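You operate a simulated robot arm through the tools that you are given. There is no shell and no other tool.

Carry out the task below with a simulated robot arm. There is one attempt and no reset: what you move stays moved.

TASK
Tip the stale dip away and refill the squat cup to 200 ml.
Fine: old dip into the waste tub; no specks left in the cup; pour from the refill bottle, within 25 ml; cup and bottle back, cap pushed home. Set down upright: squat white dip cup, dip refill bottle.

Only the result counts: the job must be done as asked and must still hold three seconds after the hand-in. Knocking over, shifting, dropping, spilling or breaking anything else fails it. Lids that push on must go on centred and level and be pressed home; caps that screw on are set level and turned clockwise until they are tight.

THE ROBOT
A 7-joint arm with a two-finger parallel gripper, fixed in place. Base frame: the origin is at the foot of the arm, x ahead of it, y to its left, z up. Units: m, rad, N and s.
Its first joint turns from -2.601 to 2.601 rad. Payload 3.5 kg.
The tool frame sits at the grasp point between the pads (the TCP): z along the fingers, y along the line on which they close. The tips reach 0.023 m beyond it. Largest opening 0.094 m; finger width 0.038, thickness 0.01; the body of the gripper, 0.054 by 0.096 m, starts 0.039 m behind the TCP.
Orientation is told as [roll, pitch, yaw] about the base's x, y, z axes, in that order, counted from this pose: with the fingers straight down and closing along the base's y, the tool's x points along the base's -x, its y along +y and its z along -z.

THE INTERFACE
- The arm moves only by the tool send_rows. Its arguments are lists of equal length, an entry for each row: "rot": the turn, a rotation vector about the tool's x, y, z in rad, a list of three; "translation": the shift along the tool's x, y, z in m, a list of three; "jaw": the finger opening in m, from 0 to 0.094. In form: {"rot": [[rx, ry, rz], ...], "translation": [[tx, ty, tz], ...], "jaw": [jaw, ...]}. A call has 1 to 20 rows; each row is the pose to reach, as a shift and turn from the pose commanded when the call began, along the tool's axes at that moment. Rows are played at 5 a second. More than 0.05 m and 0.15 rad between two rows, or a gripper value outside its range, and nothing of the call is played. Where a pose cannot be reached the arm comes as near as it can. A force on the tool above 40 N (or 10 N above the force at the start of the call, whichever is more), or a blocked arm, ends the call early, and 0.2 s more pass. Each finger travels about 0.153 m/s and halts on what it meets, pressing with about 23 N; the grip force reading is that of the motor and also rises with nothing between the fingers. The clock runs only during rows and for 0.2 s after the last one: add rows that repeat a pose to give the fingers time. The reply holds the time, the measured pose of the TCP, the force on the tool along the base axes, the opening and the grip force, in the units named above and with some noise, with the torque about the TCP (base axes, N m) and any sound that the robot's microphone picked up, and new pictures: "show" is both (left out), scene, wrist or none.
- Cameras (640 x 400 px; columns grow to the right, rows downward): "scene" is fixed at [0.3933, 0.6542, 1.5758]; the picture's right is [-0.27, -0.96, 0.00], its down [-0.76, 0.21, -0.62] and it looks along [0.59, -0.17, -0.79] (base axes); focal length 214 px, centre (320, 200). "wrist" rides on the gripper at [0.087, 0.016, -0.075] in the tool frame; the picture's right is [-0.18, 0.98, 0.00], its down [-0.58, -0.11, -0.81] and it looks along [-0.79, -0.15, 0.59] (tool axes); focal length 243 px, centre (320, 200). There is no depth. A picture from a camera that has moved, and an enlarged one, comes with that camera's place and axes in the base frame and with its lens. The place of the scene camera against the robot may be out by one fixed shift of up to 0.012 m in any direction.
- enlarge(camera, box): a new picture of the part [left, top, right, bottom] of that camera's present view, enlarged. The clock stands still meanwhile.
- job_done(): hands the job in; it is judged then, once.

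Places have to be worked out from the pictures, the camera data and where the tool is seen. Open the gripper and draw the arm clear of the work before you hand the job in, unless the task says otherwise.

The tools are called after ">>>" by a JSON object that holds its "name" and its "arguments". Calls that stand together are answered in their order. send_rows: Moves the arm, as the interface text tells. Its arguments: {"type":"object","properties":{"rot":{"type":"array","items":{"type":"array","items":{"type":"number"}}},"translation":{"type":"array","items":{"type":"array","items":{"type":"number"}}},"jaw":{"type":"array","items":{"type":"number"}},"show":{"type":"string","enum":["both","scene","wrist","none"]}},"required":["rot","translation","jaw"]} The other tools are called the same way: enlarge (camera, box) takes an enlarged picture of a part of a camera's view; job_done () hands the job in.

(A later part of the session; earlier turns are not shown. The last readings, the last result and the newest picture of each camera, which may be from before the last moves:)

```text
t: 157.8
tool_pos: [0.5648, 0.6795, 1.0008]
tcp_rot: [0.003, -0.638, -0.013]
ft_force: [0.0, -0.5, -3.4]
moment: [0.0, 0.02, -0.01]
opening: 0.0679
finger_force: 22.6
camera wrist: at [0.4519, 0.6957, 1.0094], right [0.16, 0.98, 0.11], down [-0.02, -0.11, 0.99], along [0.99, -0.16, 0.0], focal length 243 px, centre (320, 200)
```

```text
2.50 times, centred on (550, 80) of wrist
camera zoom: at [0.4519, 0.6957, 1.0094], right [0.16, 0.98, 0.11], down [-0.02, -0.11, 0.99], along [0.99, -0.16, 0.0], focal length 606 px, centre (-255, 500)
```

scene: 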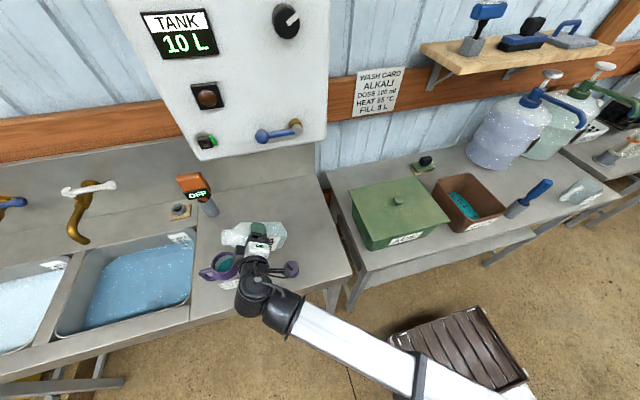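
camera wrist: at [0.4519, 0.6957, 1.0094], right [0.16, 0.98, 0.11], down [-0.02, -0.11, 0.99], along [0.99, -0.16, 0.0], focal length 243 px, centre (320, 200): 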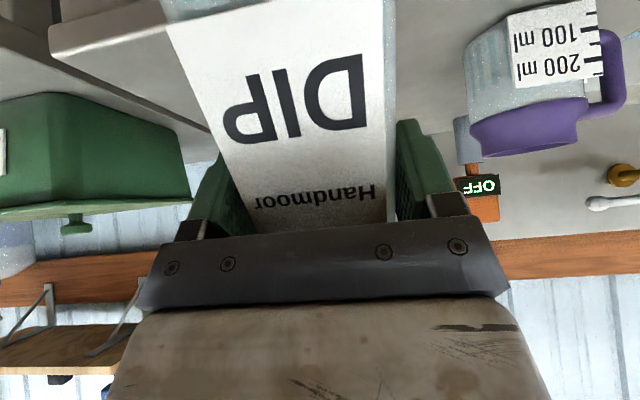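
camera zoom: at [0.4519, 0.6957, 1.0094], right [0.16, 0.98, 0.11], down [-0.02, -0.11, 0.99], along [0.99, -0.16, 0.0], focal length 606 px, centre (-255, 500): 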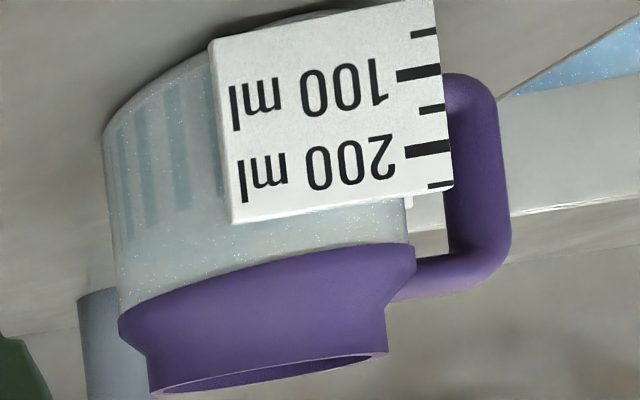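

The slots do show the level: their teal tint now reaches z≈0.9255, against ticks at 150 ml (0.9176) and 200 ml (0.929), so about 185 ml. I'll zoom in more to read it better.

>>> {"name": "enlarge", "arguments": {"camera": "wrist", "box": [490, 20, 550, 110]}}

>>> {"name": "send_rows", "arguments": {"rot": [[0, 0, 0]], "translation": [[0, 0, 0]], "jaw": [0.05], "show": "none"}}

>>> {"name": "send_rows", "arguments": {"rot": [[0, 0, 0]], "translation": [[0, 0, 0]], "jaw": [0.05], "show": "none"}}

>>> {"name": "send_rows", "arguments": {"rot": [[0, 0, 0]], "translation": [[0, 0, 0]], "jaw": [0.05], "show": "none"}}

>>> {"name": "send_rows", "arguments": {"rot": [[0, 0, 0]], "translation": [[0, 0, 0]], "jaw": [0.05], "show": "none"}}

>>> {"name": "send_rows", "arguments": {"rot": [[0, 0, 0]], "translation": [[0, 0, 0]], "jaw": [0.05], "show": "none"}}

>>> {"name": "send_rows", "arguments": {"rot": [[0, 0, 0]], "translation": [[0, 0, 0]], "jaw": [0.05], "show": "none"}}

>>> {"name": "send_rows", "arguments": {"rot": [[0, 0, 0]], "translation": [[0, 0, 0]], "jaw": [0.05], "show": "none"}}

>>> {"name": "send_rows", "arguments": {"rot": [[0, 0, 0]], "translation": [[0, 0, 0]], "jaw": [0.05], "show": "none"}}

```text
4.44 times, centred on (520, 65) of wrist
camera zoom: at [0.4519, 0.6957, 1.0094], right [0.16, 0.98, 0.11], down [-0.02, -0.11, 0.99], along [0.99, -0.16, 0.0], focal length 1078 px, centre (-569, 800)
```

zoom: 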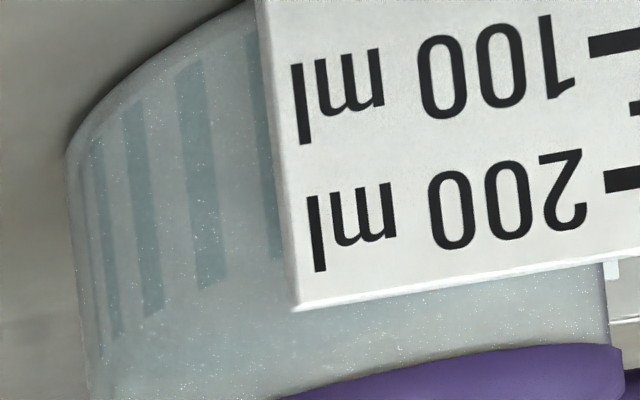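

```text
t: 158.2
tool_pos: [0.5664, 0.6779, 1.0006]
tcp_rot: [0.007, -0.639, -0.012]
ft_force: [-0.6, -0.4, -2.9]
moment: [0.0, -0.05, -0.01]
opening: 0.068
finger_force: 23.1
```

```text
t: 158.6
tool_pos: [0.5661, 0.6787, 1.0012]
tcp_rot: [0.004, -0.642, -0.011]
ft_force: [0.5, 0.3, -2.6]
moment: [-0.01, -0.03, -0.01]
opening: 0.0679
finger_force: 23.0
```

```text
t: 159.0
tool_pos: [0.5653, 0.6791, 1.0003]
tcp_rot: [0.005, -0.644, -0.012]
ft_force: [-0.3, -0.3, -3.2]
moment: [0.02, 0.0, 0.0]
opening: 0.068
finger_force: 22.8
```

```text
t: 159.4
tool_pos: [0.5666, 0.6789, 0.9996]
tcp_rot: [0.006, -0.642, -0.012]
ft_force: [-0.4, 0.6, -3.5]
moment: [-0.04, 0.0, 0.01]
opening: 0.0678
finger_force: 23.4
```

```text
t: 159.8
tool_pos: [0.5655, 0.6791, 0.9997]
tcp_rot: [0.005, -0.642, -0.012]
ft_force: [-0.2, -0.4, -3.1]
moment: [0.0, 0.01, -0.02]
opening: 0.0679
finger_force: 22.6
```

```text
t: 160.2
tool_pos: [0.5664, 0.6786, 1.0008]
tcp_rot: [0.005, -0.644, -0.011]
ft_force: [0.2, 0.3, -2.8]
moment: [0.02, -0.02, -0.02]
opening: 0.0678
finger_force: 23.3
```

```text
t: 160.6
tool_pos: [0.5658, 0.6787, 1.0013]
tcp_rot: [0.006, -0.641, -0.012]
ft_force: [0.2, -0.7, -2.5]
moment: [0.0, -0.01, 0.0]
opening: 0.0678
finger_force: 23.3
```

```text
t: 161.0
tool_pos: [0.5661, 0.6792, 1.0007]
tcp_rot: [0.004, -0.643, -0.013]
ft_force: [-0.5, -0.9, -2.8]
moment: [0.03, 0.0, 0.01]
opening: 0.0675
finger_force: 23.1
```

With the finer zoom the liquid reads z≈0.928 against the 200 ml tick at 0.929, i.e. about 193–195 ml. The force average over 20 readings gives about 200 ml. That is within tolerance, so pouring is done. I'll bring the bottle upright over to its home position.

>>> {"name": "send_rows", "arguments": {"rot": [[0, -0.0775, 0], [0, -0.155, 0], [0, -0.2325, 0], [0, -0.31, 0], [0, -0.3875, 0], [0, -0.465, 0], [0, -0.5425, 0], [0, -0.62, 0], [0, -0.62, 0]], "translation": [[-0.0128, -0.0123, -0.0014], [-0.0256, -0.0247, -0.0028], [-0.0384, -0.037, -0.0042], [-0.0513, -0.0493, -0.0057], [-0.0641, -0.0616, -0.0071], [-0.0769, -0.074, -0.0085], [-0.0897, -0.0863, -0.0099], [-0.1025, -0.0986, -0.0113], [-0.1025, -0.0986, -0.0113]], "jaw": [0.05, 0.05, 0.05, 0.05, 0.05, 0.05, 0.05, 0.05, 0.05], "show": "scene"}}

```text
t: 163.0
tool_pos: [0.6392, 0.5775, 1.0692]
tcp_rot: [0.012, -1.261, -0.019]
ft_force: [0.6, -0.6, -3.4]
moment: [0.05, 0.05, 0.01]
opening: 0.0677
finger_force: 23.1
```

scene: 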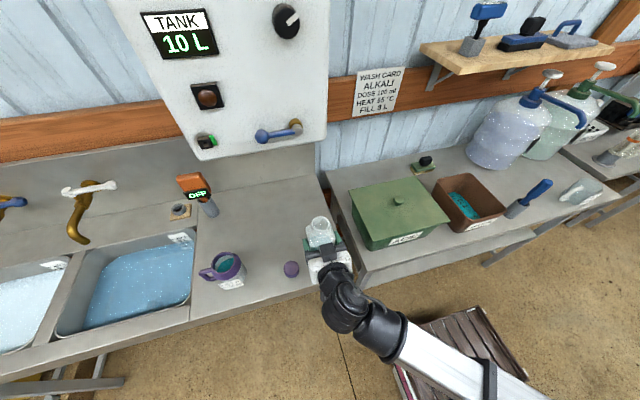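

The bottle is upright and the orientation unchanged. I'll move over its home spot and down to just above the bench.

>>> {"name": "send_rows", "arguments": {"rot": [[0, 0, 0], [0, 0, 0], [0, 0, 0], [0, 0, 0], [0, 0, 0], [0, 0, 0], [0, 0, 0], [0, 0, 0]], "translation": [[-0.0013, 0.0006, 0.02], [-0.0027, 0.0012, 0.04], [-0.004, 0.0017, 0.06], [-0.0054, 0.0022, 0.0799], [0.0157, 0.0022, 0.0865], [0.0367, 0.0022, 0.0932], [0.0568, 0.0021, 0.0996], [0.0568, 0.0021, 0.0996]], "jaw": [0.05, 0.05, 0.05, 0.05, 0.05, 0.05, 0.05, 0.05], "show": "scene"}}

```text
t: 164.8
tool_pos: [0.7182, 0.5809, 0.9852]
tcp_rot: [0.012, -1.262, -0.024]
ft_force: [-0.3, -0.3, -2.7]
moment: [-0.03, 0.02, -0.02]
opening: 0.0679
finger_force: 22.5
```

scene: 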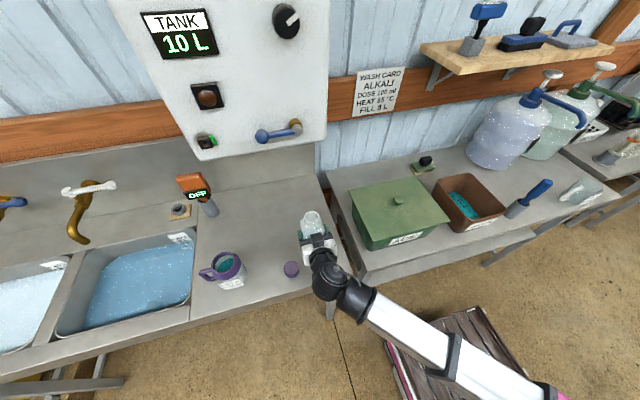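

Positioned at home. I'll lower to z 0.975, then feel for the bench in small steps.

>>> {"name": "send_rows", "arguments": {"rot": [[0, 0, 0], [0, 0, 0], [0, 0, 0]], "translation": [[0.005, 0, 0.0016], [0.0095, 0, 0.003], [0.0095, 0, 0.003]], "jaw": [0.05, 0.05, 0.05], "show": "none"}}

>>> {"name": "send_rows", "arguments": {"rot": [[0, 0, 0], [0, 0, 0]], "translation": [[0.0014, 0, 0.0005], [0.0014, 0, 0.0005]], "jaw": [0.05, 0.05], "show": "none"}}

>>> {"name": "send_rows", "arguments": {"rot": [[0, 0, 0], [0, 0, 0]], "translation": [[0.001, 0, 0.0003], [0.001, 0, 0.0003]], "jaw": [0.05, 0.05], "show": "none"}}

```text
t: 165.6
tool_pos: [0.7176, 0.5817, 0.9753]
tcp_rot: [0.011, -1.262, -0.022]
ft_force: [0.3, 0.1, -2.3]
moment: [-0.03, 0.03, 0.01]
opening: 0.0679
finger_force: 22.9
```

```text
t: 166.2
tool_pos: [0.7179, 0.5813, 0.9746]
tcp_rot: [0.012, -1.262, -0.022]
ft_force: [0.1, -0.2, -3.2]
moment: [0.03, 0.06, -0.05]
opening: 0.0678
finger_force: 22.8
```

```text
t: 166.8
tool_pos: [0.7182, 0.5818, 0.9729]
tcp_rot: [0.013, -1.261, -0.024]
ft_force: [-0.6, 0.2, -2.7]
moment: [0.03, 0.04, -0.01]
opening: 0.0677
finger_force: 23.0
```

Slightly off in y, so I'll shift 2 mm and continue down in 1 mm steps.

>>> {"name": "send_rows", "arguments": {"rot": [[0, 0, 0], [0, 0, 0]], "translation": [[0.0003, -0.002, -0.001], [0.0013, -0.002, -0.0007]], "jaw": [0.05, 0.05], "show": "none"}}

>>> {"name": "send_rows", "arguments": {"rot": [[0, 0, 0], [0, 0, 0]], "translation": [[0.001, 0, 0.0003], [0.001, 0, 0.0003]], "jaw": [0.05, 0.05], "show": "none"}}

>>> {"name": "send_rows", "arguments": {"rot": [[0, 0, 0], [0, 0, 0]], "translation": [[0.001, 0, 0.0003], [0.001, 0, 0.0003]], "jaw": [0.05, 0.05], "show": "none"}}

```text
t: 167.4
tool_pos: [0.7161, 0.5793, 0.973]
tcp_rot: [0.009, -1.263, -0.017]
ft_force: [-1.1, -2.8, 4.9]
moment: [-0.45, 0.26, -0.03]
opening: 0.0678
finger_force: 23.3
```

```text
t: 168.0
tool_pos: [0.7169, 0.5795, 0.9719]
tcp_rot: [0.011, -1.264, -0.019]
ft_force: [0.0, -0.9, 17.3]
moment: [-0.72, -0.21, 0.03]
opening: 0.0674
finger_force: 23.2
```

```text
t: 168.6
tool_pos: [0.7155, 0.5781, 0.971]
tcp_rot: [0.014, -1.263, -0.023]
ft_force: [4.2, 0.6, 16.5]
moment: [-0.54, -0.11, 0.09]
opening: 0.0679
finger_force: 23.0
```

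The bottle is on the bench. I'll relax the press and open.

>>> {"name": "send_rows", "arguments": {"rot": [[0, 0, 0], [0, 0, 0], [0, 0, 0], [0, 0, 0]], "translation": [[-0.0019, 0, -0.0006], [-0.0019, 0, -0.0006], [-0.0019, 0, -0.0006], [-0.0019, 0, -0.0006]], "jaw": [0.05, 0.075, 0.094, 0.094], "show": "both"}}

```text
t: 169.6
tool_pos: [0.7158, 0.5794, 0.9721]
tcp_rot: [0.011, -1.263, -0.022]
ft_force: [1.1, -0.4, 0.4]
moment: [-0.02, -0.04, 0.02]
opening: 0.0939
finger_force: 0.1
camera wrist: at [0.6193, 0.5964, 0.9133], right [0.07, 0.98, 0.18], down [-0.59, -0.11, 0.8], along [0.8, -0.16, 0.57], focal length 243 px, centre (320, 200)
```

scene: 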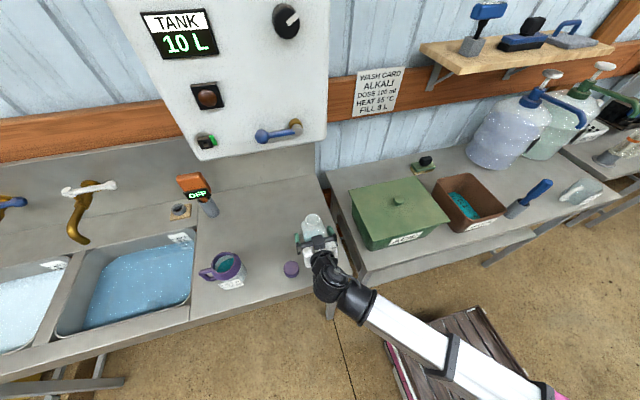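
wrist: 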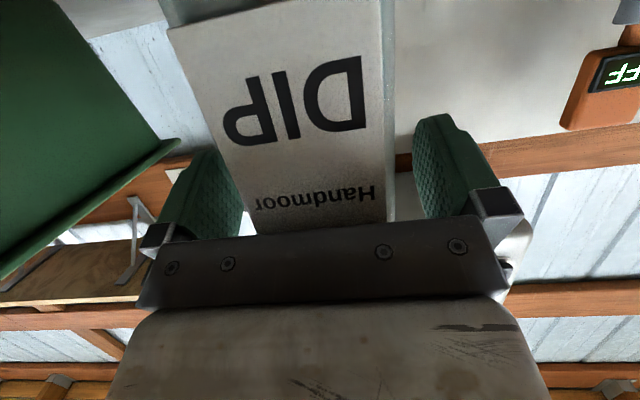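

Released with the bottle upright at home. I'll back straight out, rise and make the tool vertical to fetch the cap.

>>> {"name": "send_rows", "arguments": {"rot": [[0, 0, 0], [0, 0, 0], [0, 0, 0], [0, 0, 0], [0, 0, 0], [0, 0, 0], [0, 0, 0], [0, 0, 0]], "translation": [[0.0104, 0, -0.0439], [0.0208, 0, -0.0878], [0.0312, 0, -0.1317], [-0.0025, 0.0049, -0.1479], [-0.0362, 0.0098, -0.1641], [-0.0698, 0.0146, -0.1803], [-0.1035, 0.0195, -0.1965], [-0.1035, 0.0195, -0.1965]], "jaw": [0.094, 0.094, 0.094, 0.094, 0.094, 0.094, 0.094, 0.094], "show": "scene"}}

>>> {"name": "send_rows", "arguments": {"rot": [[0, 0.14, 0], [0, 0.28, 0], [0, 0.42, 0], [0, 0.56, 0], [0, 0.7, 0], [0, 0.84, 0], [0, 0.98, 0], [0, 1.12, 0], [0, 1.262, 0], [0, 1.262, 0]], "translation": [[0, 0, 0], [0, 0, 0], [0, 0, 0], [0, 0, 0], [0, 0, 0], [0, 0, 0], [0, 0, 0], [0, 0, 0], [0, 0, 0], [0, 0, 0]], "jaw": [0.094, 0.094, 0.094, 0.094, 0.094, 0.094, 0.094, 0.094, 0.094, 0.094], "show": "both"}}

>>> {"name": "enlarge", "arguments": {"camera": "scene", "box": [190, 200, 350, 300]}}

```text
t: 171.4
tool_pos: [0.5602, 0.5999, 1.1305]
tcp_rot: [0.013, -1.264, -0.021]
ft_force: [-0.4, 0.9, 0.5]
moment: [0.04, 0.0, 0.0]
opening: 0.0938
finger_force: 0.2
```

scene: 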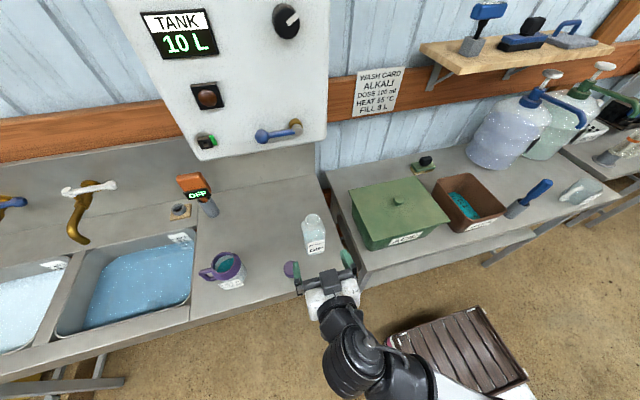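

```text
t: 173.6
tool_pos: [0.5601, 0.5992, 1.1317]
tcp_rot: [0.004, 0.002, -0.01]
ft_force: [-0.4, -0.9, 0.1]
moment: [0.01, -0.02, 0.02]
opening: 0.094
finger_force: 0.0
camera wrist: at [0.4744, 0.6157, 1.2062], right [0.19, 0.98, 0.0], down [0.58, -0.12, 0.8], along [0.79, -0.15, -0.59], focal length 243 px, centre (320, 200)
```

scene: 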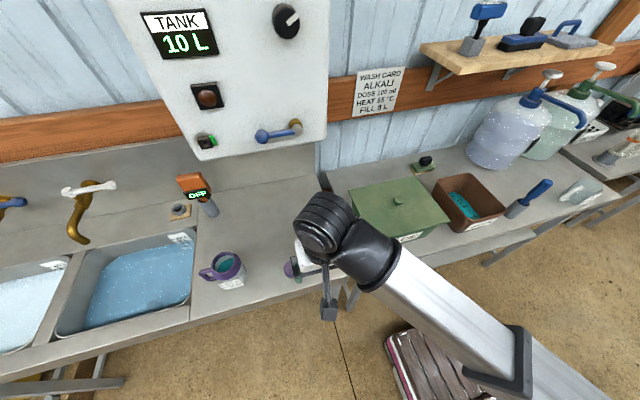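
wrist: 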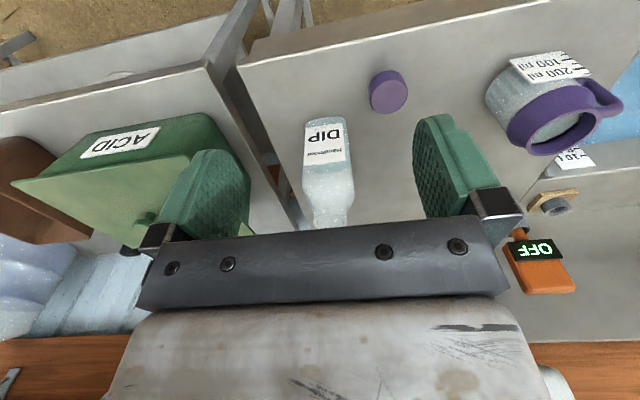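

```text
4.00 times, centred on (270, 250) of scene
camera zoom: at [0.3933, 0.6542, 1.5758], right [-0.27, -0.96, 0.0], down [-0.76, 0.21, -0.62], along [0.59, -0.17, -0.79], focal length 858 px, centre (520, 0)
```

zoom: 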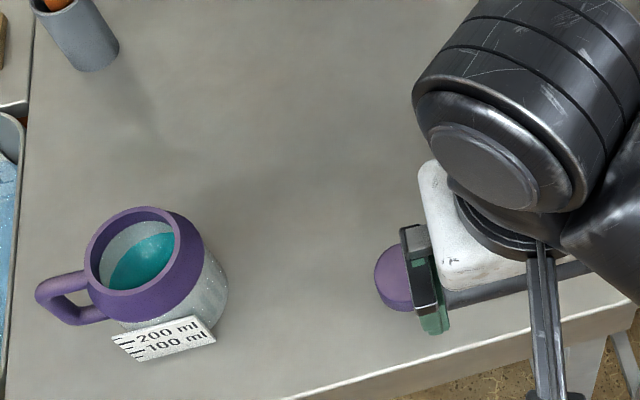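

The cup is fine and the cap is in view. I'll move above the cap at (0.651, 0.669).

>>> {"name": "send_rows", "arguments": {"rot": [[0, 0, 0], [0, 0, 0], [0, 0, 0], [0, 0, 0], [0, 0, 0], [0, 0, 0]], "translation": [[-0.0226, 0.0177, 0.01], [-0.0452, 0.0354, 0.035], [-0.0677, 0.0532, 0.065], [-0.0903, 0.0709, 0.1], [-0.0903, 0.0709, 0.13], [-0.0903, 0.0709, 0.13]], "jaw": [0.08, 0.08, 0.08, 0.08, 0.08, 0.08], "show": "wrist"}}

```text
t: 175.0
tool_pos: [0.6501, 0.6716, 1.0028]
tcp_rot: [0.003, 0.002, -0.008]
ft_force: [-0.2, -0.5, 0.2]
moment: [0.01, 0.04, 0.02]
opening: 0.0801
finger_force: 0.0
camera wrist: at [0.5646, 0.6877, 1.0764], right [0.19, 0.98, 0.0], down [0.58, -0.12, 0.81], along [0.79, -0.15, -0.59], focal length 243 px, centre (320, 200)
```

wrist: 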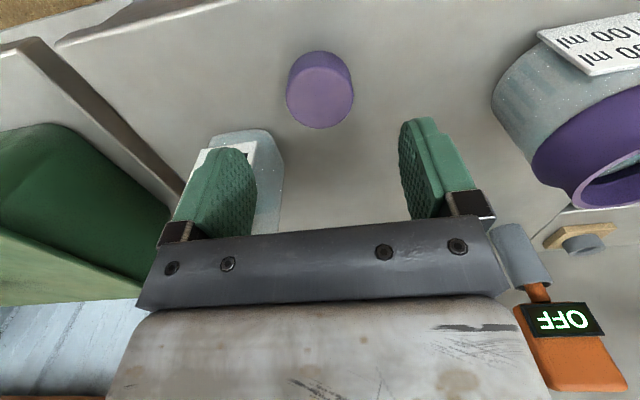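

The cap seems to sit slightly further forward than where I released it, at x≈0.662. I'll shift over it and lower partway to verify.

>>> {"name": "send_rows", "arguments": {"rot": [[0, 0, 0], [0, 0, 0], [0, 0, 0]], "translation": [[-0.006, -0.001, 0.015], [-0.012, -0.0022, 0.04], [-0.012, -0.0022, 0.04]], "jaw": [0.08, 0.08, 0.08], "show": "wrist"}}

>>> {"name": "enlarge", "arguments": {"camera": "wrist", "box": [240, 30, 400, 190]}}

```text
t: 175.8
tool_pos: [0.6632, 0.6691, 0.9603]
tcp_rot: [0.003, -0.001, -0.009]
ft_force: [0.3, 0.6, 0.2]
moment: [0.0, 0.02, -0.03]
opening: 0.0799
finger_force: 0.0
camera wrist: at [0.5769, 0.6851, 1.0362], right [0.19, 0.98, 0.0], down [0.58, -0.12, 0.81], along [0.79, -0.15, -0.59], focal length 243 px, centre (320, 200)
```

wrist: 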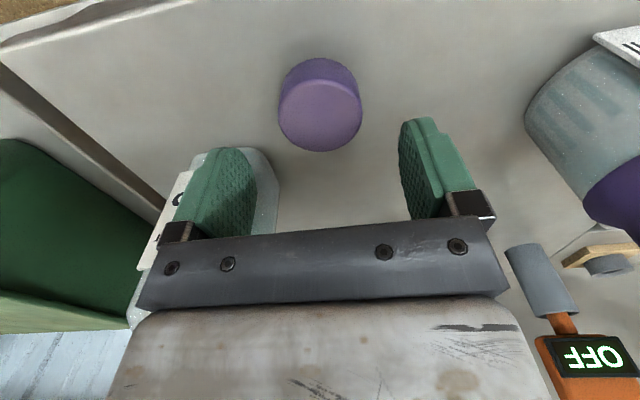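

```text
2.50 times, centred on (320, 110) of wrist
camera zoom: at [0.5769, 0.6851, 1.0362], right [0.19, 0.98, 0.0], down [0.58, -0.12, 0.81], along [0.79, -0.15, -0.59], focal length 606 px, centre (320, 425)
```

zoom: 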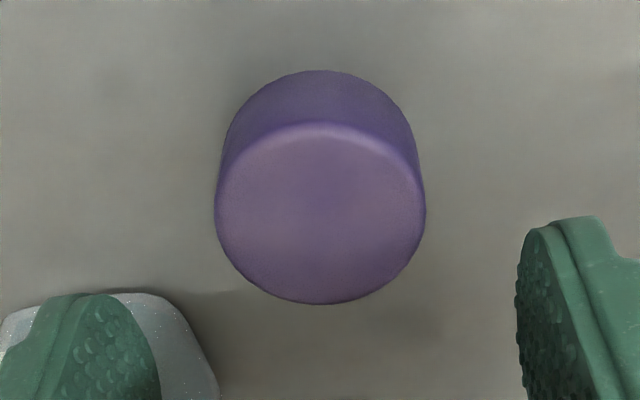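

The cap lies well between the pads. I'll lower around it to z≈0.908 and close.

>>> {"name": "send_rows", "arguments": {"rot": [[0, 0, 0], [0, 0, 0], [0, 0, 0], [0, 0, 0]], "translation": [[0, 0.0005, 0.02], [0, 0.0005, 0.04], [0, 0.0005, 0.0515], [0, 0.0005, 0.0515]], "jaw": [0.08, 0.08, 0.08, 0.08], "show": "wrist"}}

```text
t: 176.8
tool_pos: [0.6633, 0.6677, 0.909]
tcp_rot: [0.004, 0.0, -0.012]
ft_force: [0.2, -0.3, 0.0]
moment: [0.02, -0.04, 0.02]
opening: 0.08
finger_force: 0.0
camera wrist: at [0.5771, 0.6845, 0.9846], right [0.19, 0.98, 0.0], down [0.58, -0.12, 0.81], along [0.79, -0.15, -0.59], focal length 243 px, centre (320, 200)
```

wrist: 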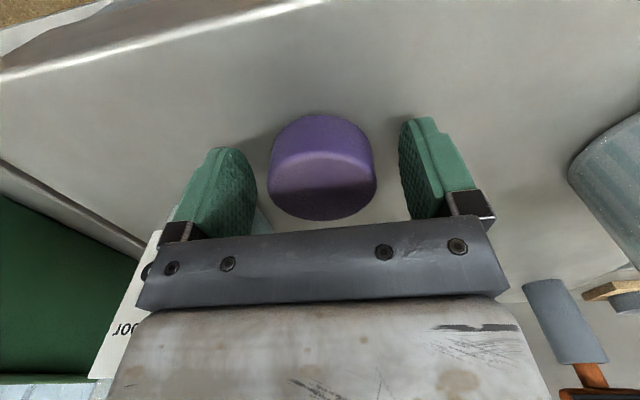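

In this close view the cap sits about 8–10 mm nearer the robot and higher in the jaws than assumed, because it slid in the pads when I set it down. I'll shift 8 mm back and 8 mm up to centre on it, then close.

>>> {"name": "send_rows", "arguments": {"rot": [[0, 0, 0], [0, 0, 0], [0, 0, 0]], "translation": [[0.004, 0.0005, -0.004], [0.008, 0.001, -0.008], [0.008, 0.001, -0.008]], "jaw": [0.08, 0.08, 0.08], "show": "wrist"}}

>>> {"name": "enlarge", "arguments": {"camera": "wrist", "box": [230, 80, 420, 240]}}

```text
t: 177.6
tool_pos: [0.655, 0.6684, 0.9186]
tcp_rot: [0.002, 0.0, -0.01]
ft_force: [-0.2, -0.3, -0.4]
moment: [-0.02, -0.03, -0.01]
opening: 0.0799
finger_force: 0.1
camera wrist: at [0.5696, 0.6851, 0.993], right [0.19, 0.98, 0.0], down [0.58, -0.12, 0.81], along [0.79, -0.15, -0.59], focal length 243 px, centre (320, 200)
```

wrist: 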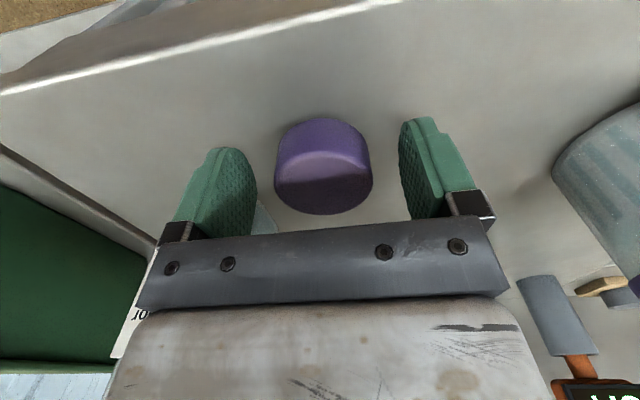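

```text
2.50 times, centred on (325, 160) of wrist
camera zoom: at [0.5696, 0.6851, 0.993], right [0.19, 0.98, 0.0], down [0.58, -0.12, 0.81], along [0.79, -0.15, -0.59], focal length 606 px, centre (308, 300)
```

zoom: 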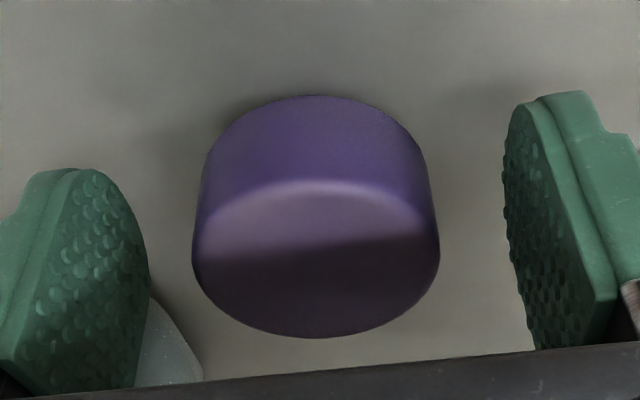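

Now the cap is nearly centred in the jaws, with its top level with the TCP. I'll close and lift.

>>> {"name": "send_rows", "arguments": {"rot": [[0, 0, 0], [0, 0, 0], [0, 0, 0], [0, 0, 0]], "translation": [[0, 0, 0], [0, 0, 0], [0, 0, 0], [0, 0, 0]], "jaw": [0.065, 0.05, 0.035, 0.035], "show": "none"}}

>>> {"name": "send_rows", "arguments": {"rot": [[0, 0, 0], [0, 0, 0], [0, 0, 0], [0, 0, 0], [0, 0, 0], [0, 0, 0], [0, 0, 0]], "translation": [[0, 0, -0.02], [0, 0, -0.06], [0, 0, -0.1], [0, 0, -0.14], [0, 0, -0.18], [0, 0, -0.21], [0, 0, -0.21]], "jaw": [0.035, 0.035, 0.035, 0.035, 0.035, 0.035, 0.035], "show": "both"}}

>>> {"name": "enlarge", "arguments": {"camera": "wrist", "box": [230, 80, 420, 240]}}

```text
t: 178.6
tool_pos: [0.6549, 0.668, 0.9179]
tcp_rot: [0.003, -0.001, -0.01]
ft_force: [-0.4, 0.6, 0.1]
moment: [0.03, -0.02, 0.01]
opening: 0.0464
finger_force: 22.9
```

```text
t: 180.2
tool_pos: [0.6557, 0.6678, 1.1283]
tcp_rot: [0.003, 0.0, -0.01]
ft_force: [0.9, -0.7, 0.2]
moment: [0.02, -0.03, 0.05]
opening: 0.0464
finger_force: 23.5
camera wrist: at [0.5697, 0.6835, 1.2033], right [0.19, 0.98, 0.0], down [0.58, -0.12, 0.81], along [0.79, -0.15, -0.59], focal length 243 px, centre (320, 200)
```

scene: 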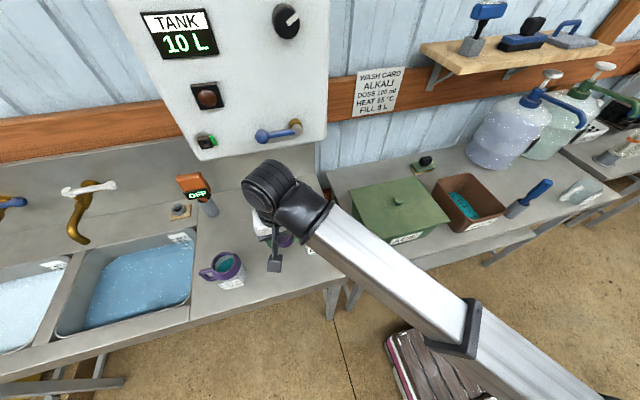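
wrist: 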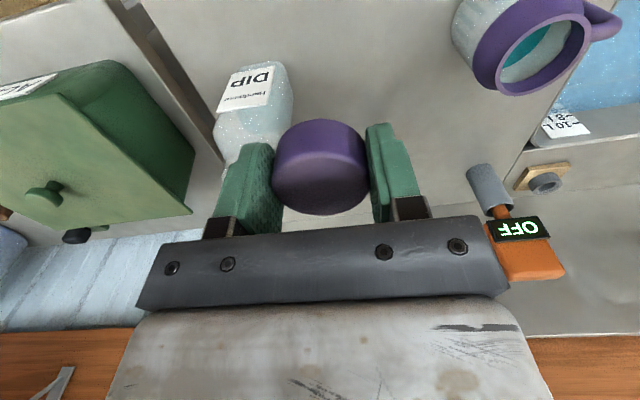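

```text
2.50 times, centred on (325, 160) of wrist
camera zoom: at [0.5697, 0.6835, 1.2033], right [0.19, 0.98, 0.0], down [0.58, -0.12, 0.81], along [0.79, -0.15, -0.59], focal length 606 px, centre (308, 300)
```

zoom: 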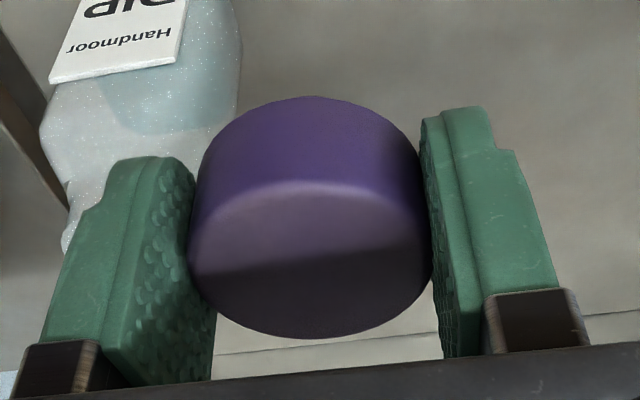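

The cap is secure in the grip. I'll carry it over the bottle, aiming for TCP (0.725, 0.5795, 1.14).

>>> {"name": "send_rows", "arguments": {"rot": [[0, 0, 0], [0, 0, 0], [0, 0, 0], [0, 0, 0], [0, 0, 0]], "translation": [[-0.0177, -0.022, -0.012], [-0.0354, -0.0439, -0.012], [-0.0532, -0.0659, -0.012], [-0.0709, -0.0878, -0.012], [-0.0709, -0.0878, -0.012]], "jaw": [0.035, 0.035, 0.035, 0.035, 0.035], "show": "both"}}

>>> {"name": "enlarge", "arguments": {"camera": "wrist", "box": [230, 0, 420, 220]}}

>>> {"name": "enlarge", "arguments": {"camera": "scene", "box": [270, 160, 370, 270]}}

```text
t: 181.4
tool_pos: [0.7265, 0.5791, 1.1388]
tcp_rot: [0.003, 0.001, -0.011]
ft_force: [0.4, 0.2, -0.5]
moment: [0.01, 0.01, -0.03]
opening: 0.0463
finger_force: 22.7
camera wrist: at [0.6413, 0.5951, 1.2142], right [0.19, 0.98, 0.0], down [0.58, -0.12, 0.81], along [0.79, -0.15, -0.59], focal length 243 px, centre (320, 200)
```

scene: 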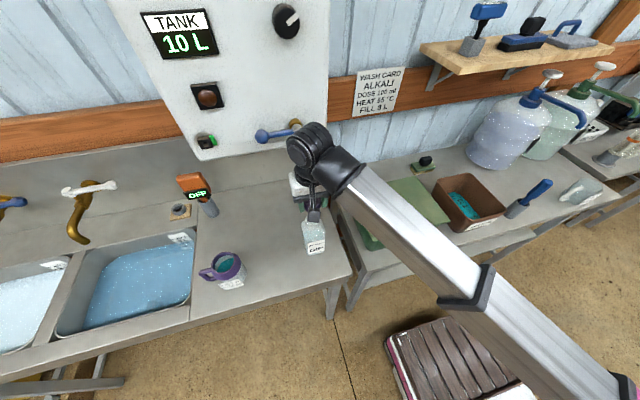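
wrist: 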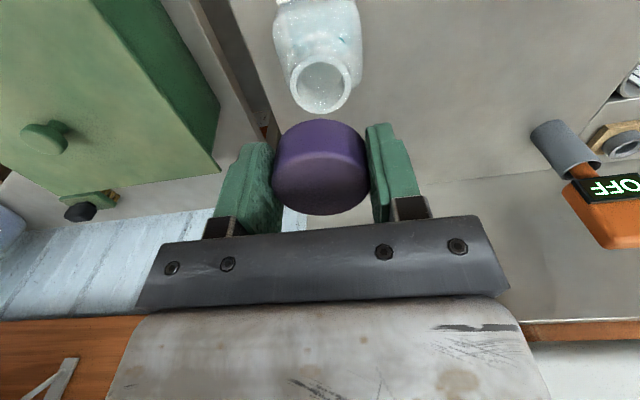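

```text
1.82 times, centred on (325, 110) of wrist
camera zoom: at [0.6413, 0.5951, 1.2142], right [0.19, 0.98, 0.0], down [0.58, -0.12, 0.81], along [0.79, -0.15, -0.59], focal length 441 px, centre (311, 364)
```

zoom: 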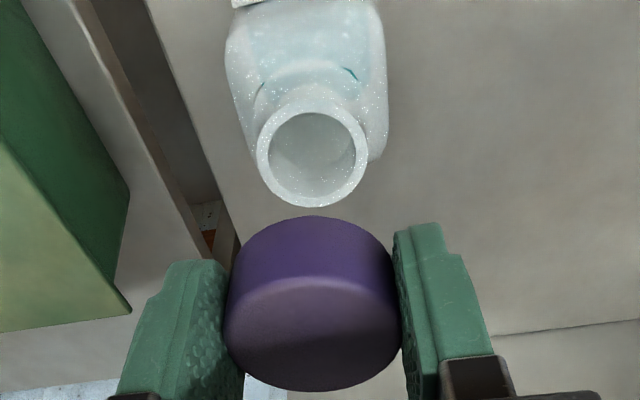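

```text
3.64 times, centred on (320, 215) of scene
camera zoom: at [0.3933, 0.6542, 1.5758], right [-0.27, -0.96, 0.0], down [-0.76, 0.21, -0.62], along [0.59, -0.17, -0.79], focal length 780 px, centre (320, 146)
```

zoom: 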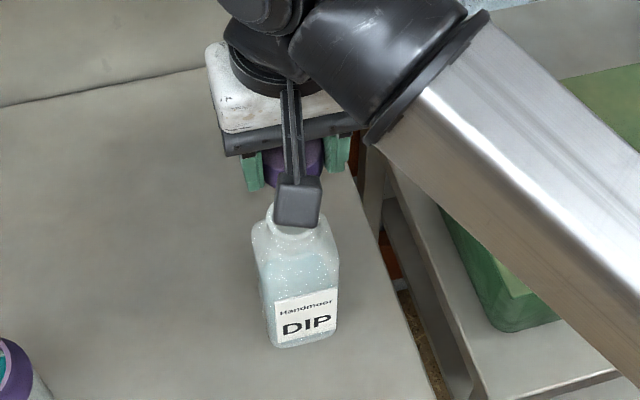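

Comparing with the image taken right after uncapping, the mouth now lies about 1 mm off the cap centre in x and is aligned in y. I'll correct by 1 mm and lower toward the neck.

>>> {"name": "send_rows", "arguments": {"rot": [[0, 0, 0], [0, 0, 0], [0, 0, 0]], "translation": [[0.001, 0, 0.02], [0.001, 0, 0.042], [0.001, 0, 0.042]], "jaw": [0.035, 0.035, 0.035], "show": "both"}}

>>> {"name": "enlarge", "arguments": {"camera": "wrist", "box": [230, 0, 420, 220]}}

>>> {"name": "enlarge", "arguments": {"camera": "scene", "box": [280, 180, 350, 260]}}

```text
t: 182.2
tool_pos: [0.7236, 0.5806, 1.0964]
tcp_rot: [0.005, -0.001, -0.011]
ft_force: [-0.9, -0.7, 0.9]
moment: [-0.01, 0.01, 0.03]
opening: 0.0464
finger_force: 23.1
camera wrist: at [0.6384, 0.5964, 1.1717], right [0.19, 0.98, 0.0], down [0.58, -0.12, 0.81], along [0.79, -0.15, -0.59], focal length 243 px, centre (320, 200)
```

scene: 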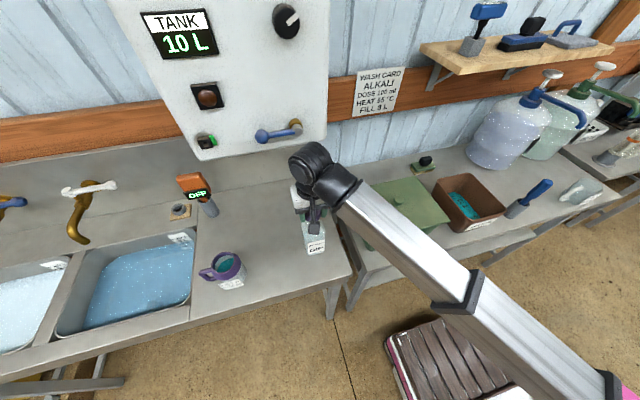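
wrist: 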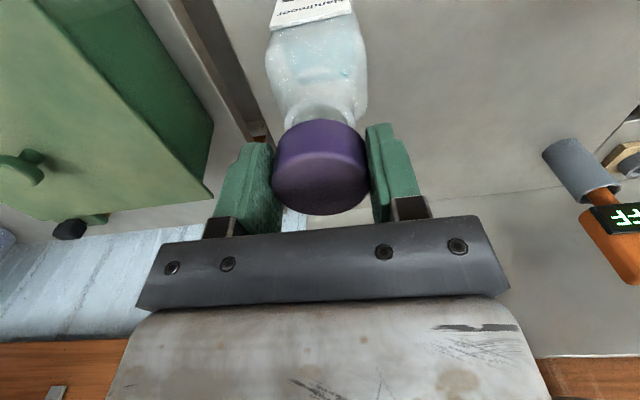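

```text
1.82 times, centred on (325, 110) of wrist
camera zoom: at [0.6384, 0.5964, 1.1717], right [0.19, 0.98, 0.0], down [0.58, -0.12, 0.81], along [0.79, -0.15, -0.59], focal length 441 px, centre (311, 364)
```

zoom: 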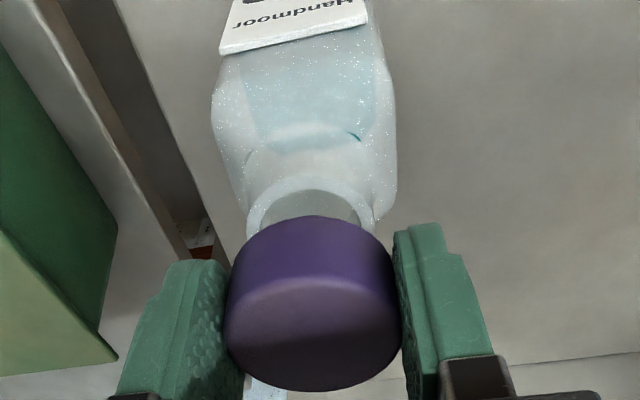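

```text
5.00 times, centred on (315, 220) of scene
camera zoom: at [0.3933, 0.6542, 1.5758], right [-0.27, -0.96, 0.0], down [-0.76, 0.21, -0.62], along [0.59, -0.17, -0.79], focal length 1072 px, centre (345, 100)
```

zoom: 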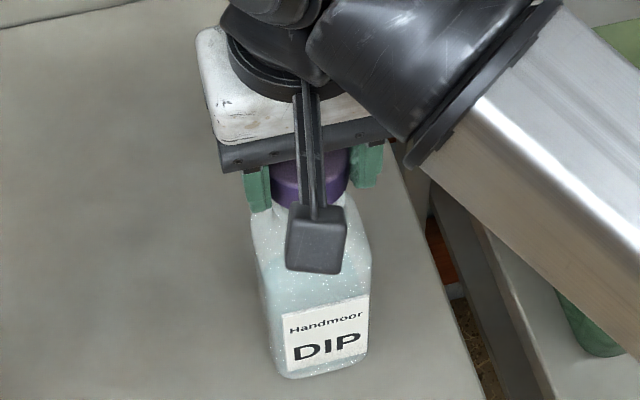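

The neck ring and cap are laterally centred. I'll lower gently in small steps with force monitoring.

>>> {"name": "send_rows", "arguments": {"rot": [[0, 0, 0], [0, 0, 0], [0, 0, 0]], "translation": [[0, 0, 0.004], [0, 0, 0.008], [0, 0, 0.008]], "jaw": [0.035, 0.035, 0.035], "show": "none"}}

>>> {"name": "send_rows", "arguments": {"rot": [[0, 0, 0], [0, 0, 0], [0, 0, 0]], "translation": [[0, 0, 0.0025], [0, 0, 0.005], [0, 0, 0.005]], "jaw": [0.035, 0.035, 0.035], "show": "wrist"}}

>>> {"name": "enlarge", "arguments": {"camera": "wrist", "box": [230, 0, 420, 220]}}

```text
t: 183.0
tool_pos: [0.7266, 0.5804, 1.0885]
tcp_rot: [0.003, 0.0, -0.011]
ft_force: [-0.5, -0.5, -1.3]
moment: [0.01, 0.01, -0.01]
opening: 0.0462
finger_force: 22.3
```

```text
t: 183.8
tool_pos: [0.7238, 0.5801, 1.0841]
tcp_rot: [0.003, -0.001, -0.01]
ft_force: [0.5, 0.1, -0.1]
moment: [0.0, 0.01, 0.0]
opening: 0.046
finger_force: 22.5
camera wrist: at [0.6387, 0.5964, 1.1593], right [0.19, 0.98, 0.0], down [0.58, -0.12, 0.81], along [0.79, -0.15, -0.59], focal length 243 px, centre (320, 200)
```

wrist: 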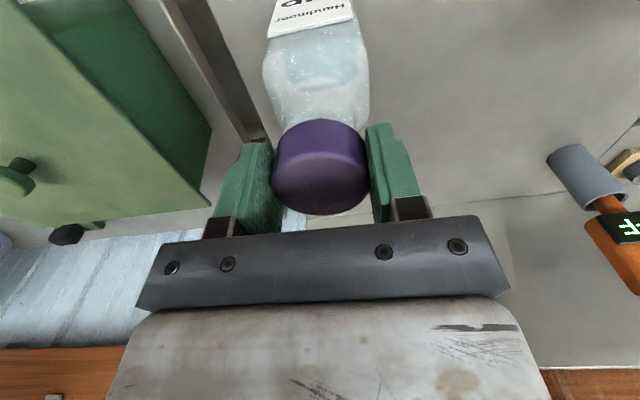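

```text
1.82 times, centred on (325, 110) of wrist
camera zoom: at [0.6387, 0.5964, 1.1593], right [0.19, 0.98, 0.0], down [0.58, -0.12, 0.81], along [0.79, -0.15, -0.59], focal length 441 px, centre (311, 364)
```

zoom: 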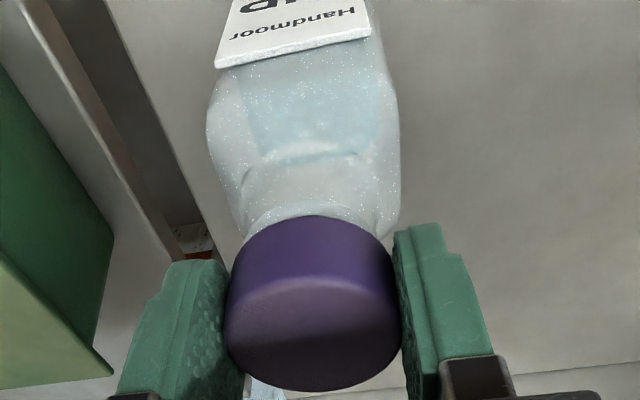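

No contact yet. I'll continue lowering in 3 mm steps.

>>> {"name": "send_rows", "arguments": {"rot": [[0, 0, 0], [0, 0, 0], [0, 0, 0]], "translation": [[0, 0, 0.002], [0, 0, 0.004], [0, 0, 0.004]], "jaw": [0.035, 0.035, 0.035], "show": "none"}}

>>> {"name": "send_rows", "arguments": {"rot": [[0, 0, 0], [0, 0, 0], [0, 0, 0]], "translation": [[0, 0, 0.0015], [0, 0, 0.003], [0, 0, 0.003]], "jaw": [0.035, 0.035, 0.035], "show": "none"}}

>>> {"name": "send_rows", "arguments": {"rot": [[0, 0, 0], [0, 0, 0]], "translation": [[0, 0, 0.001], [0, 0, 0.002]], "jaw": [0.035, 0.035], "show": "wrist"}}

>>> {"name": "enlarge", "arguments": {"camera": "wrist", "box": [230, 0, 420, 220]}}

```text
t: 184.6
tool_pos: [0.7255, 0.5807, 1.0794]
tcp_rot: [0.004, 0.001, -0.011]
ft_force: [-0.1, -0.9, -0.5]
moment: [-0.01, 0.02, 0.02]
opening: 0.0464
finger_force: 22.8
```

```text
t: 185.4
tool_pos: [0.7257, 0.5806, 1.0777]
tcp_rot: [0.005, 0.0, -0.011]
ft_force: [-0.2, -0.2, 0.5]
moment: [0.03, -0.03, 0.01]
opening: 0.0462
finger_force: 23.1
```

```text
t: 186.0
tool_pos: [0.7249, 0.58, 1.075]
tcp_rot: [0.004, 0.0, -0.01]
ft_force: [0.2, -0.6, 0.1]
moment: [0.03, -0.02, -0.02]
opening: 0.0464
finger_force: 22.8
camera wrist: at [0.6386, 0.5974, 1.1501], right [0.19, 0.98, 0.0], down [0.58, -0.12, 0.81], along [0.79, -0.15, -0.59], focal length 243 px, centre (320, 200)
```

wrist: 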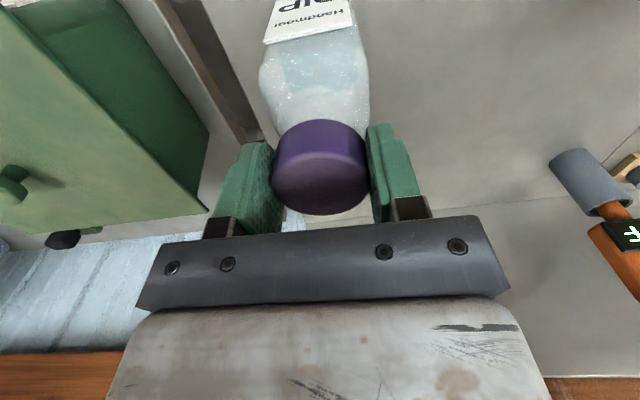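

```text
1.82 times, centred on (325, 110) of wrist
camera zoom: at [0.6386, 0.5974, 1.1501], right [0.19, 0.98, 0.0], down [0.58, -0.12, 0.81], along [0.79, -0.15, -0.59], focal length 441 px, centre (311, 364)
```

zoom: 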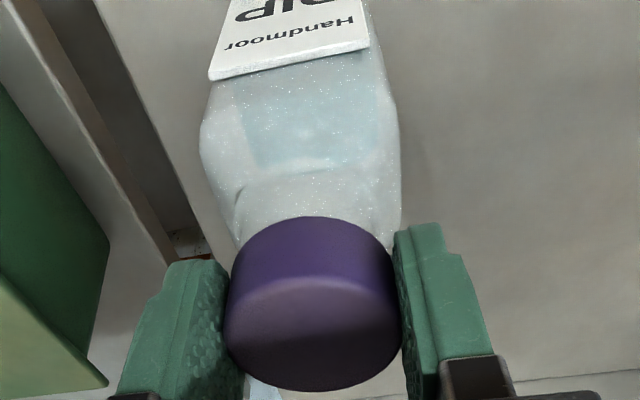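

The cap is sliding over the neck freely with no side force. I'll continue down until I feel the seat.

>>> {"name": "send_rows", "arguments": {"rot": [[0, 0, 0], [0, 0, 0]], "translation": [[0, 0, 0.001], [0, 0, 0.002]], "jaw": [0.035, 0.035], "show": "none"}}

>>> {"name": "send_rows", "arguments": {"rot": [[0, 0, 0], [0, 0, 0]], "translation": [[0, 0, 0.001], [0, 0, 0.002]], "jaw": [0.035, 0.035], "show": "none"}}

>>> {"name": "send_rows", "arguments": {"rot": [[0, 0, 0], [0, 0, 0]], "translation": [[0, 0, 0.001], [0, 0, 0.001]], "jaw": [0.035, 0.035], "show": "none"}}

```text
t: 186.6
tool_pos: [0.7254, 0.5811, 1.0733]
tcp_rot: [0.004, -0.001, -0.011]
ft_force: [-0.2, 0.5, 0.2]
moment: [0.0, 0.05, -0.02]
opening: 0.0462
finger_force: 23.0
```

```text
t: 187.2
tool_pos: [0.7237, 0.5803, 1.0722]
tcp_rot: [0.005, 0.0, -0.01]
ft_force: [0.3, -3.3, 7.8]
moment: [-0.16, -0.03, 0.0]
opening: 0.0463
finger_force: 23.1
```

```text
t: 187.8
tool_pos: [0.7251, 0.5804, 1.0714]
tcp_rot: [0.006, 0.001, -0.009]
ft_force: [1.9, -3.4, 17.9]
moment: [-0.27, -0.09, 0.06]
opening: 0.0462
finger_force: 23.2
```

The cap has met its seat (18 N). I'll press further in the grip, then release and press the top with closed fingers to make sure it is home.

>>> {"name": "send_rows", "arguments": {"rot": [[0, 0, 0], [0, 0, 0], [0, 0, 0]], "translation": [[0, 0, 0.0008], [0, 0, 0.0015], [0, 0, 0.0015]], "jaw": [0.035, 0.035, 0.035], "show": "wrist"}}

```text
t: 188.6
tool_pos: [0.7247, 0.5807, 1.0688]
tcp_rot: [0.005, 0.0, -0.01]
ft_force: [1.2, -1.7, 17.0]
moment: [-0.18, -0.06, 0.03]
opening: 0.046
finger_force: 22.9
camera wrist: at [0.6385, 0.5972, 1.144], right [0.19, 0.98, 0.0], down [0.58, -0.12, 0.81], along [0.79, -0.15, -0.59], focal length 243 px, centre (320, 200)
```

wrist: 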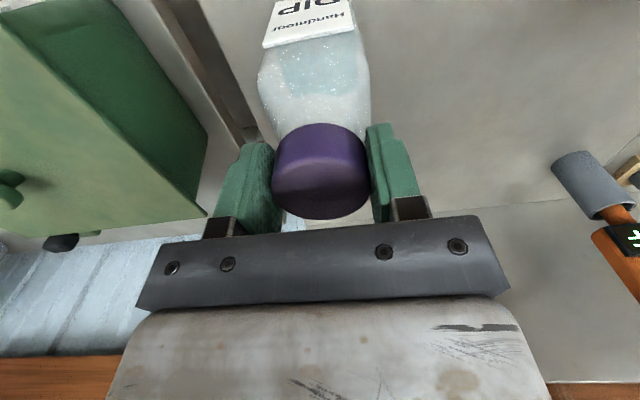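

The cap is seated and slips in the grip at about 17 N. I'll release, rise, close the jaws and press from above on the cap centre.

>>> {"name": "send_rows", "arguments": {"rot": [[0, 0, 0], [0, 0, 0], [0, 0, 0], [0, 0, 0]], "translation": [[0, 0, -0.001], [0, 0, -0.001], [0, 0, -0.001], [0, 0, -0.001]], "jaw": [0.05, 0.065, 0.08, 0.08], "show": "none"}}

>>> {"name": "send_rows", "arguments": {"rot": [[0, 0, 0], [0, 0, 0], [0, 0, 0], [0, 0, 0], [0, 0, 0]], "translation": [[0, 0, -0.02], [0, 0, -0.05], [0, 0, -0.075], [0, 0, -0.075], [0, 0, -0.075]], "jaw": [0.08, 0.08, 0.08, 0.08, 0.08], "show": "both"}}

>>> {"name": "enlarge", "arguments": {"camera": "wrist", "box": [230, 0, 420, 220]}}

>>> {"name": "enlarge", "arguments": {"camera": "scene", "box": [280, 180, 350, 260]}}

```text
t: 189.6
tool_pos: [0.7248, 0.5812, 1.0686]
tcp_rot: [0.005, -0.001, -0.011]
ft_force: [-0.5, -0.3, -0.3]
moment: [-0.01, -0.01, 0.01]
opening: 0.0798
finger_force: 0.1
```

```text
t: 190.8
tool_pos: [0.7253, 0.5795, 1.1456]
tcp_rot: [0.004, 0.0, -0.01]
ft_force: [0.9, 0.7, -1.7]
moment: [0.04, 0.01, 0.01]
opening: 0.0803
finger_force: 0.0
camera wrist: at [0.6392, 0.596, 1.2213], right [0.19, 0.98, 0.0], down [0.58, -0.12, 0.81], along [0.79, -0.15, -0.59], focal length 243 px, centre (320, 200)
```

scene: 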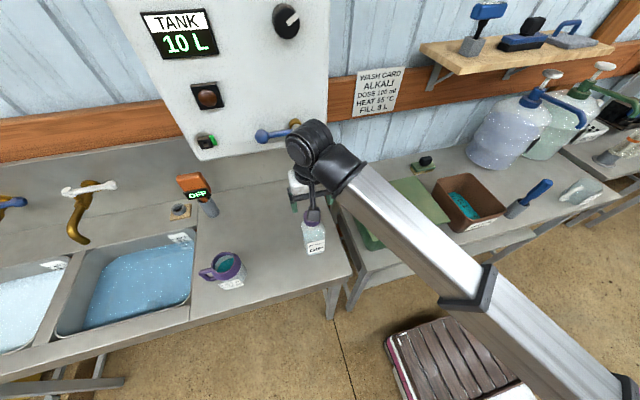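
wrist: 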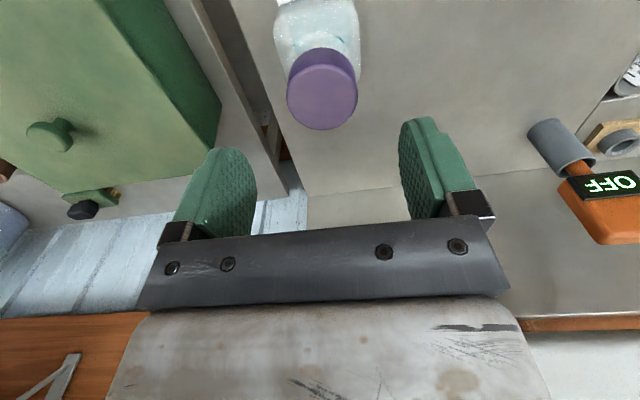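

```text
1.82 times, centred on (325, 110) of wrist
camera zoom: at [0.6392, 0.596, 1.2213], right [0.19, 0.98, 0.0], down [0.58, -0.12, 0.81], along [0.79, -0.15, -0.59], focal length 441 px, centre (311, 364)
```

zoom: 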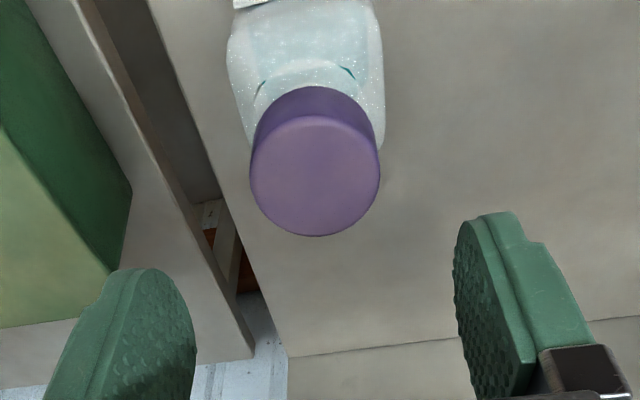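

```text
5.00 times, centred on (315, 220) of scene
camera zoom: at [0.3933, 0.6542, 1.5758], right [-0.27, -0.96, 0.0], down [-0.76, 0.21, -0.62], along [0.59, -0.17, -0.79], focal length 1072 px, centre (345, 100)
```

zoom: 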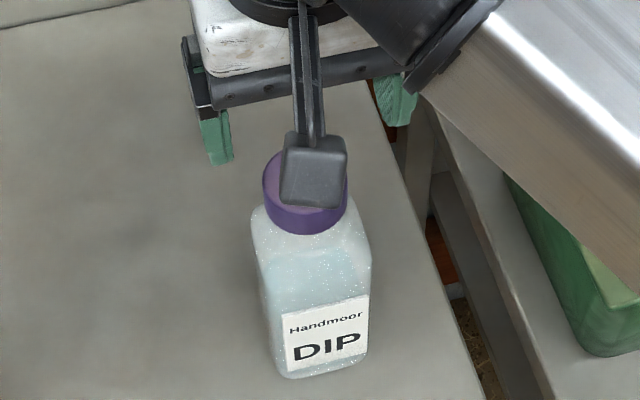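

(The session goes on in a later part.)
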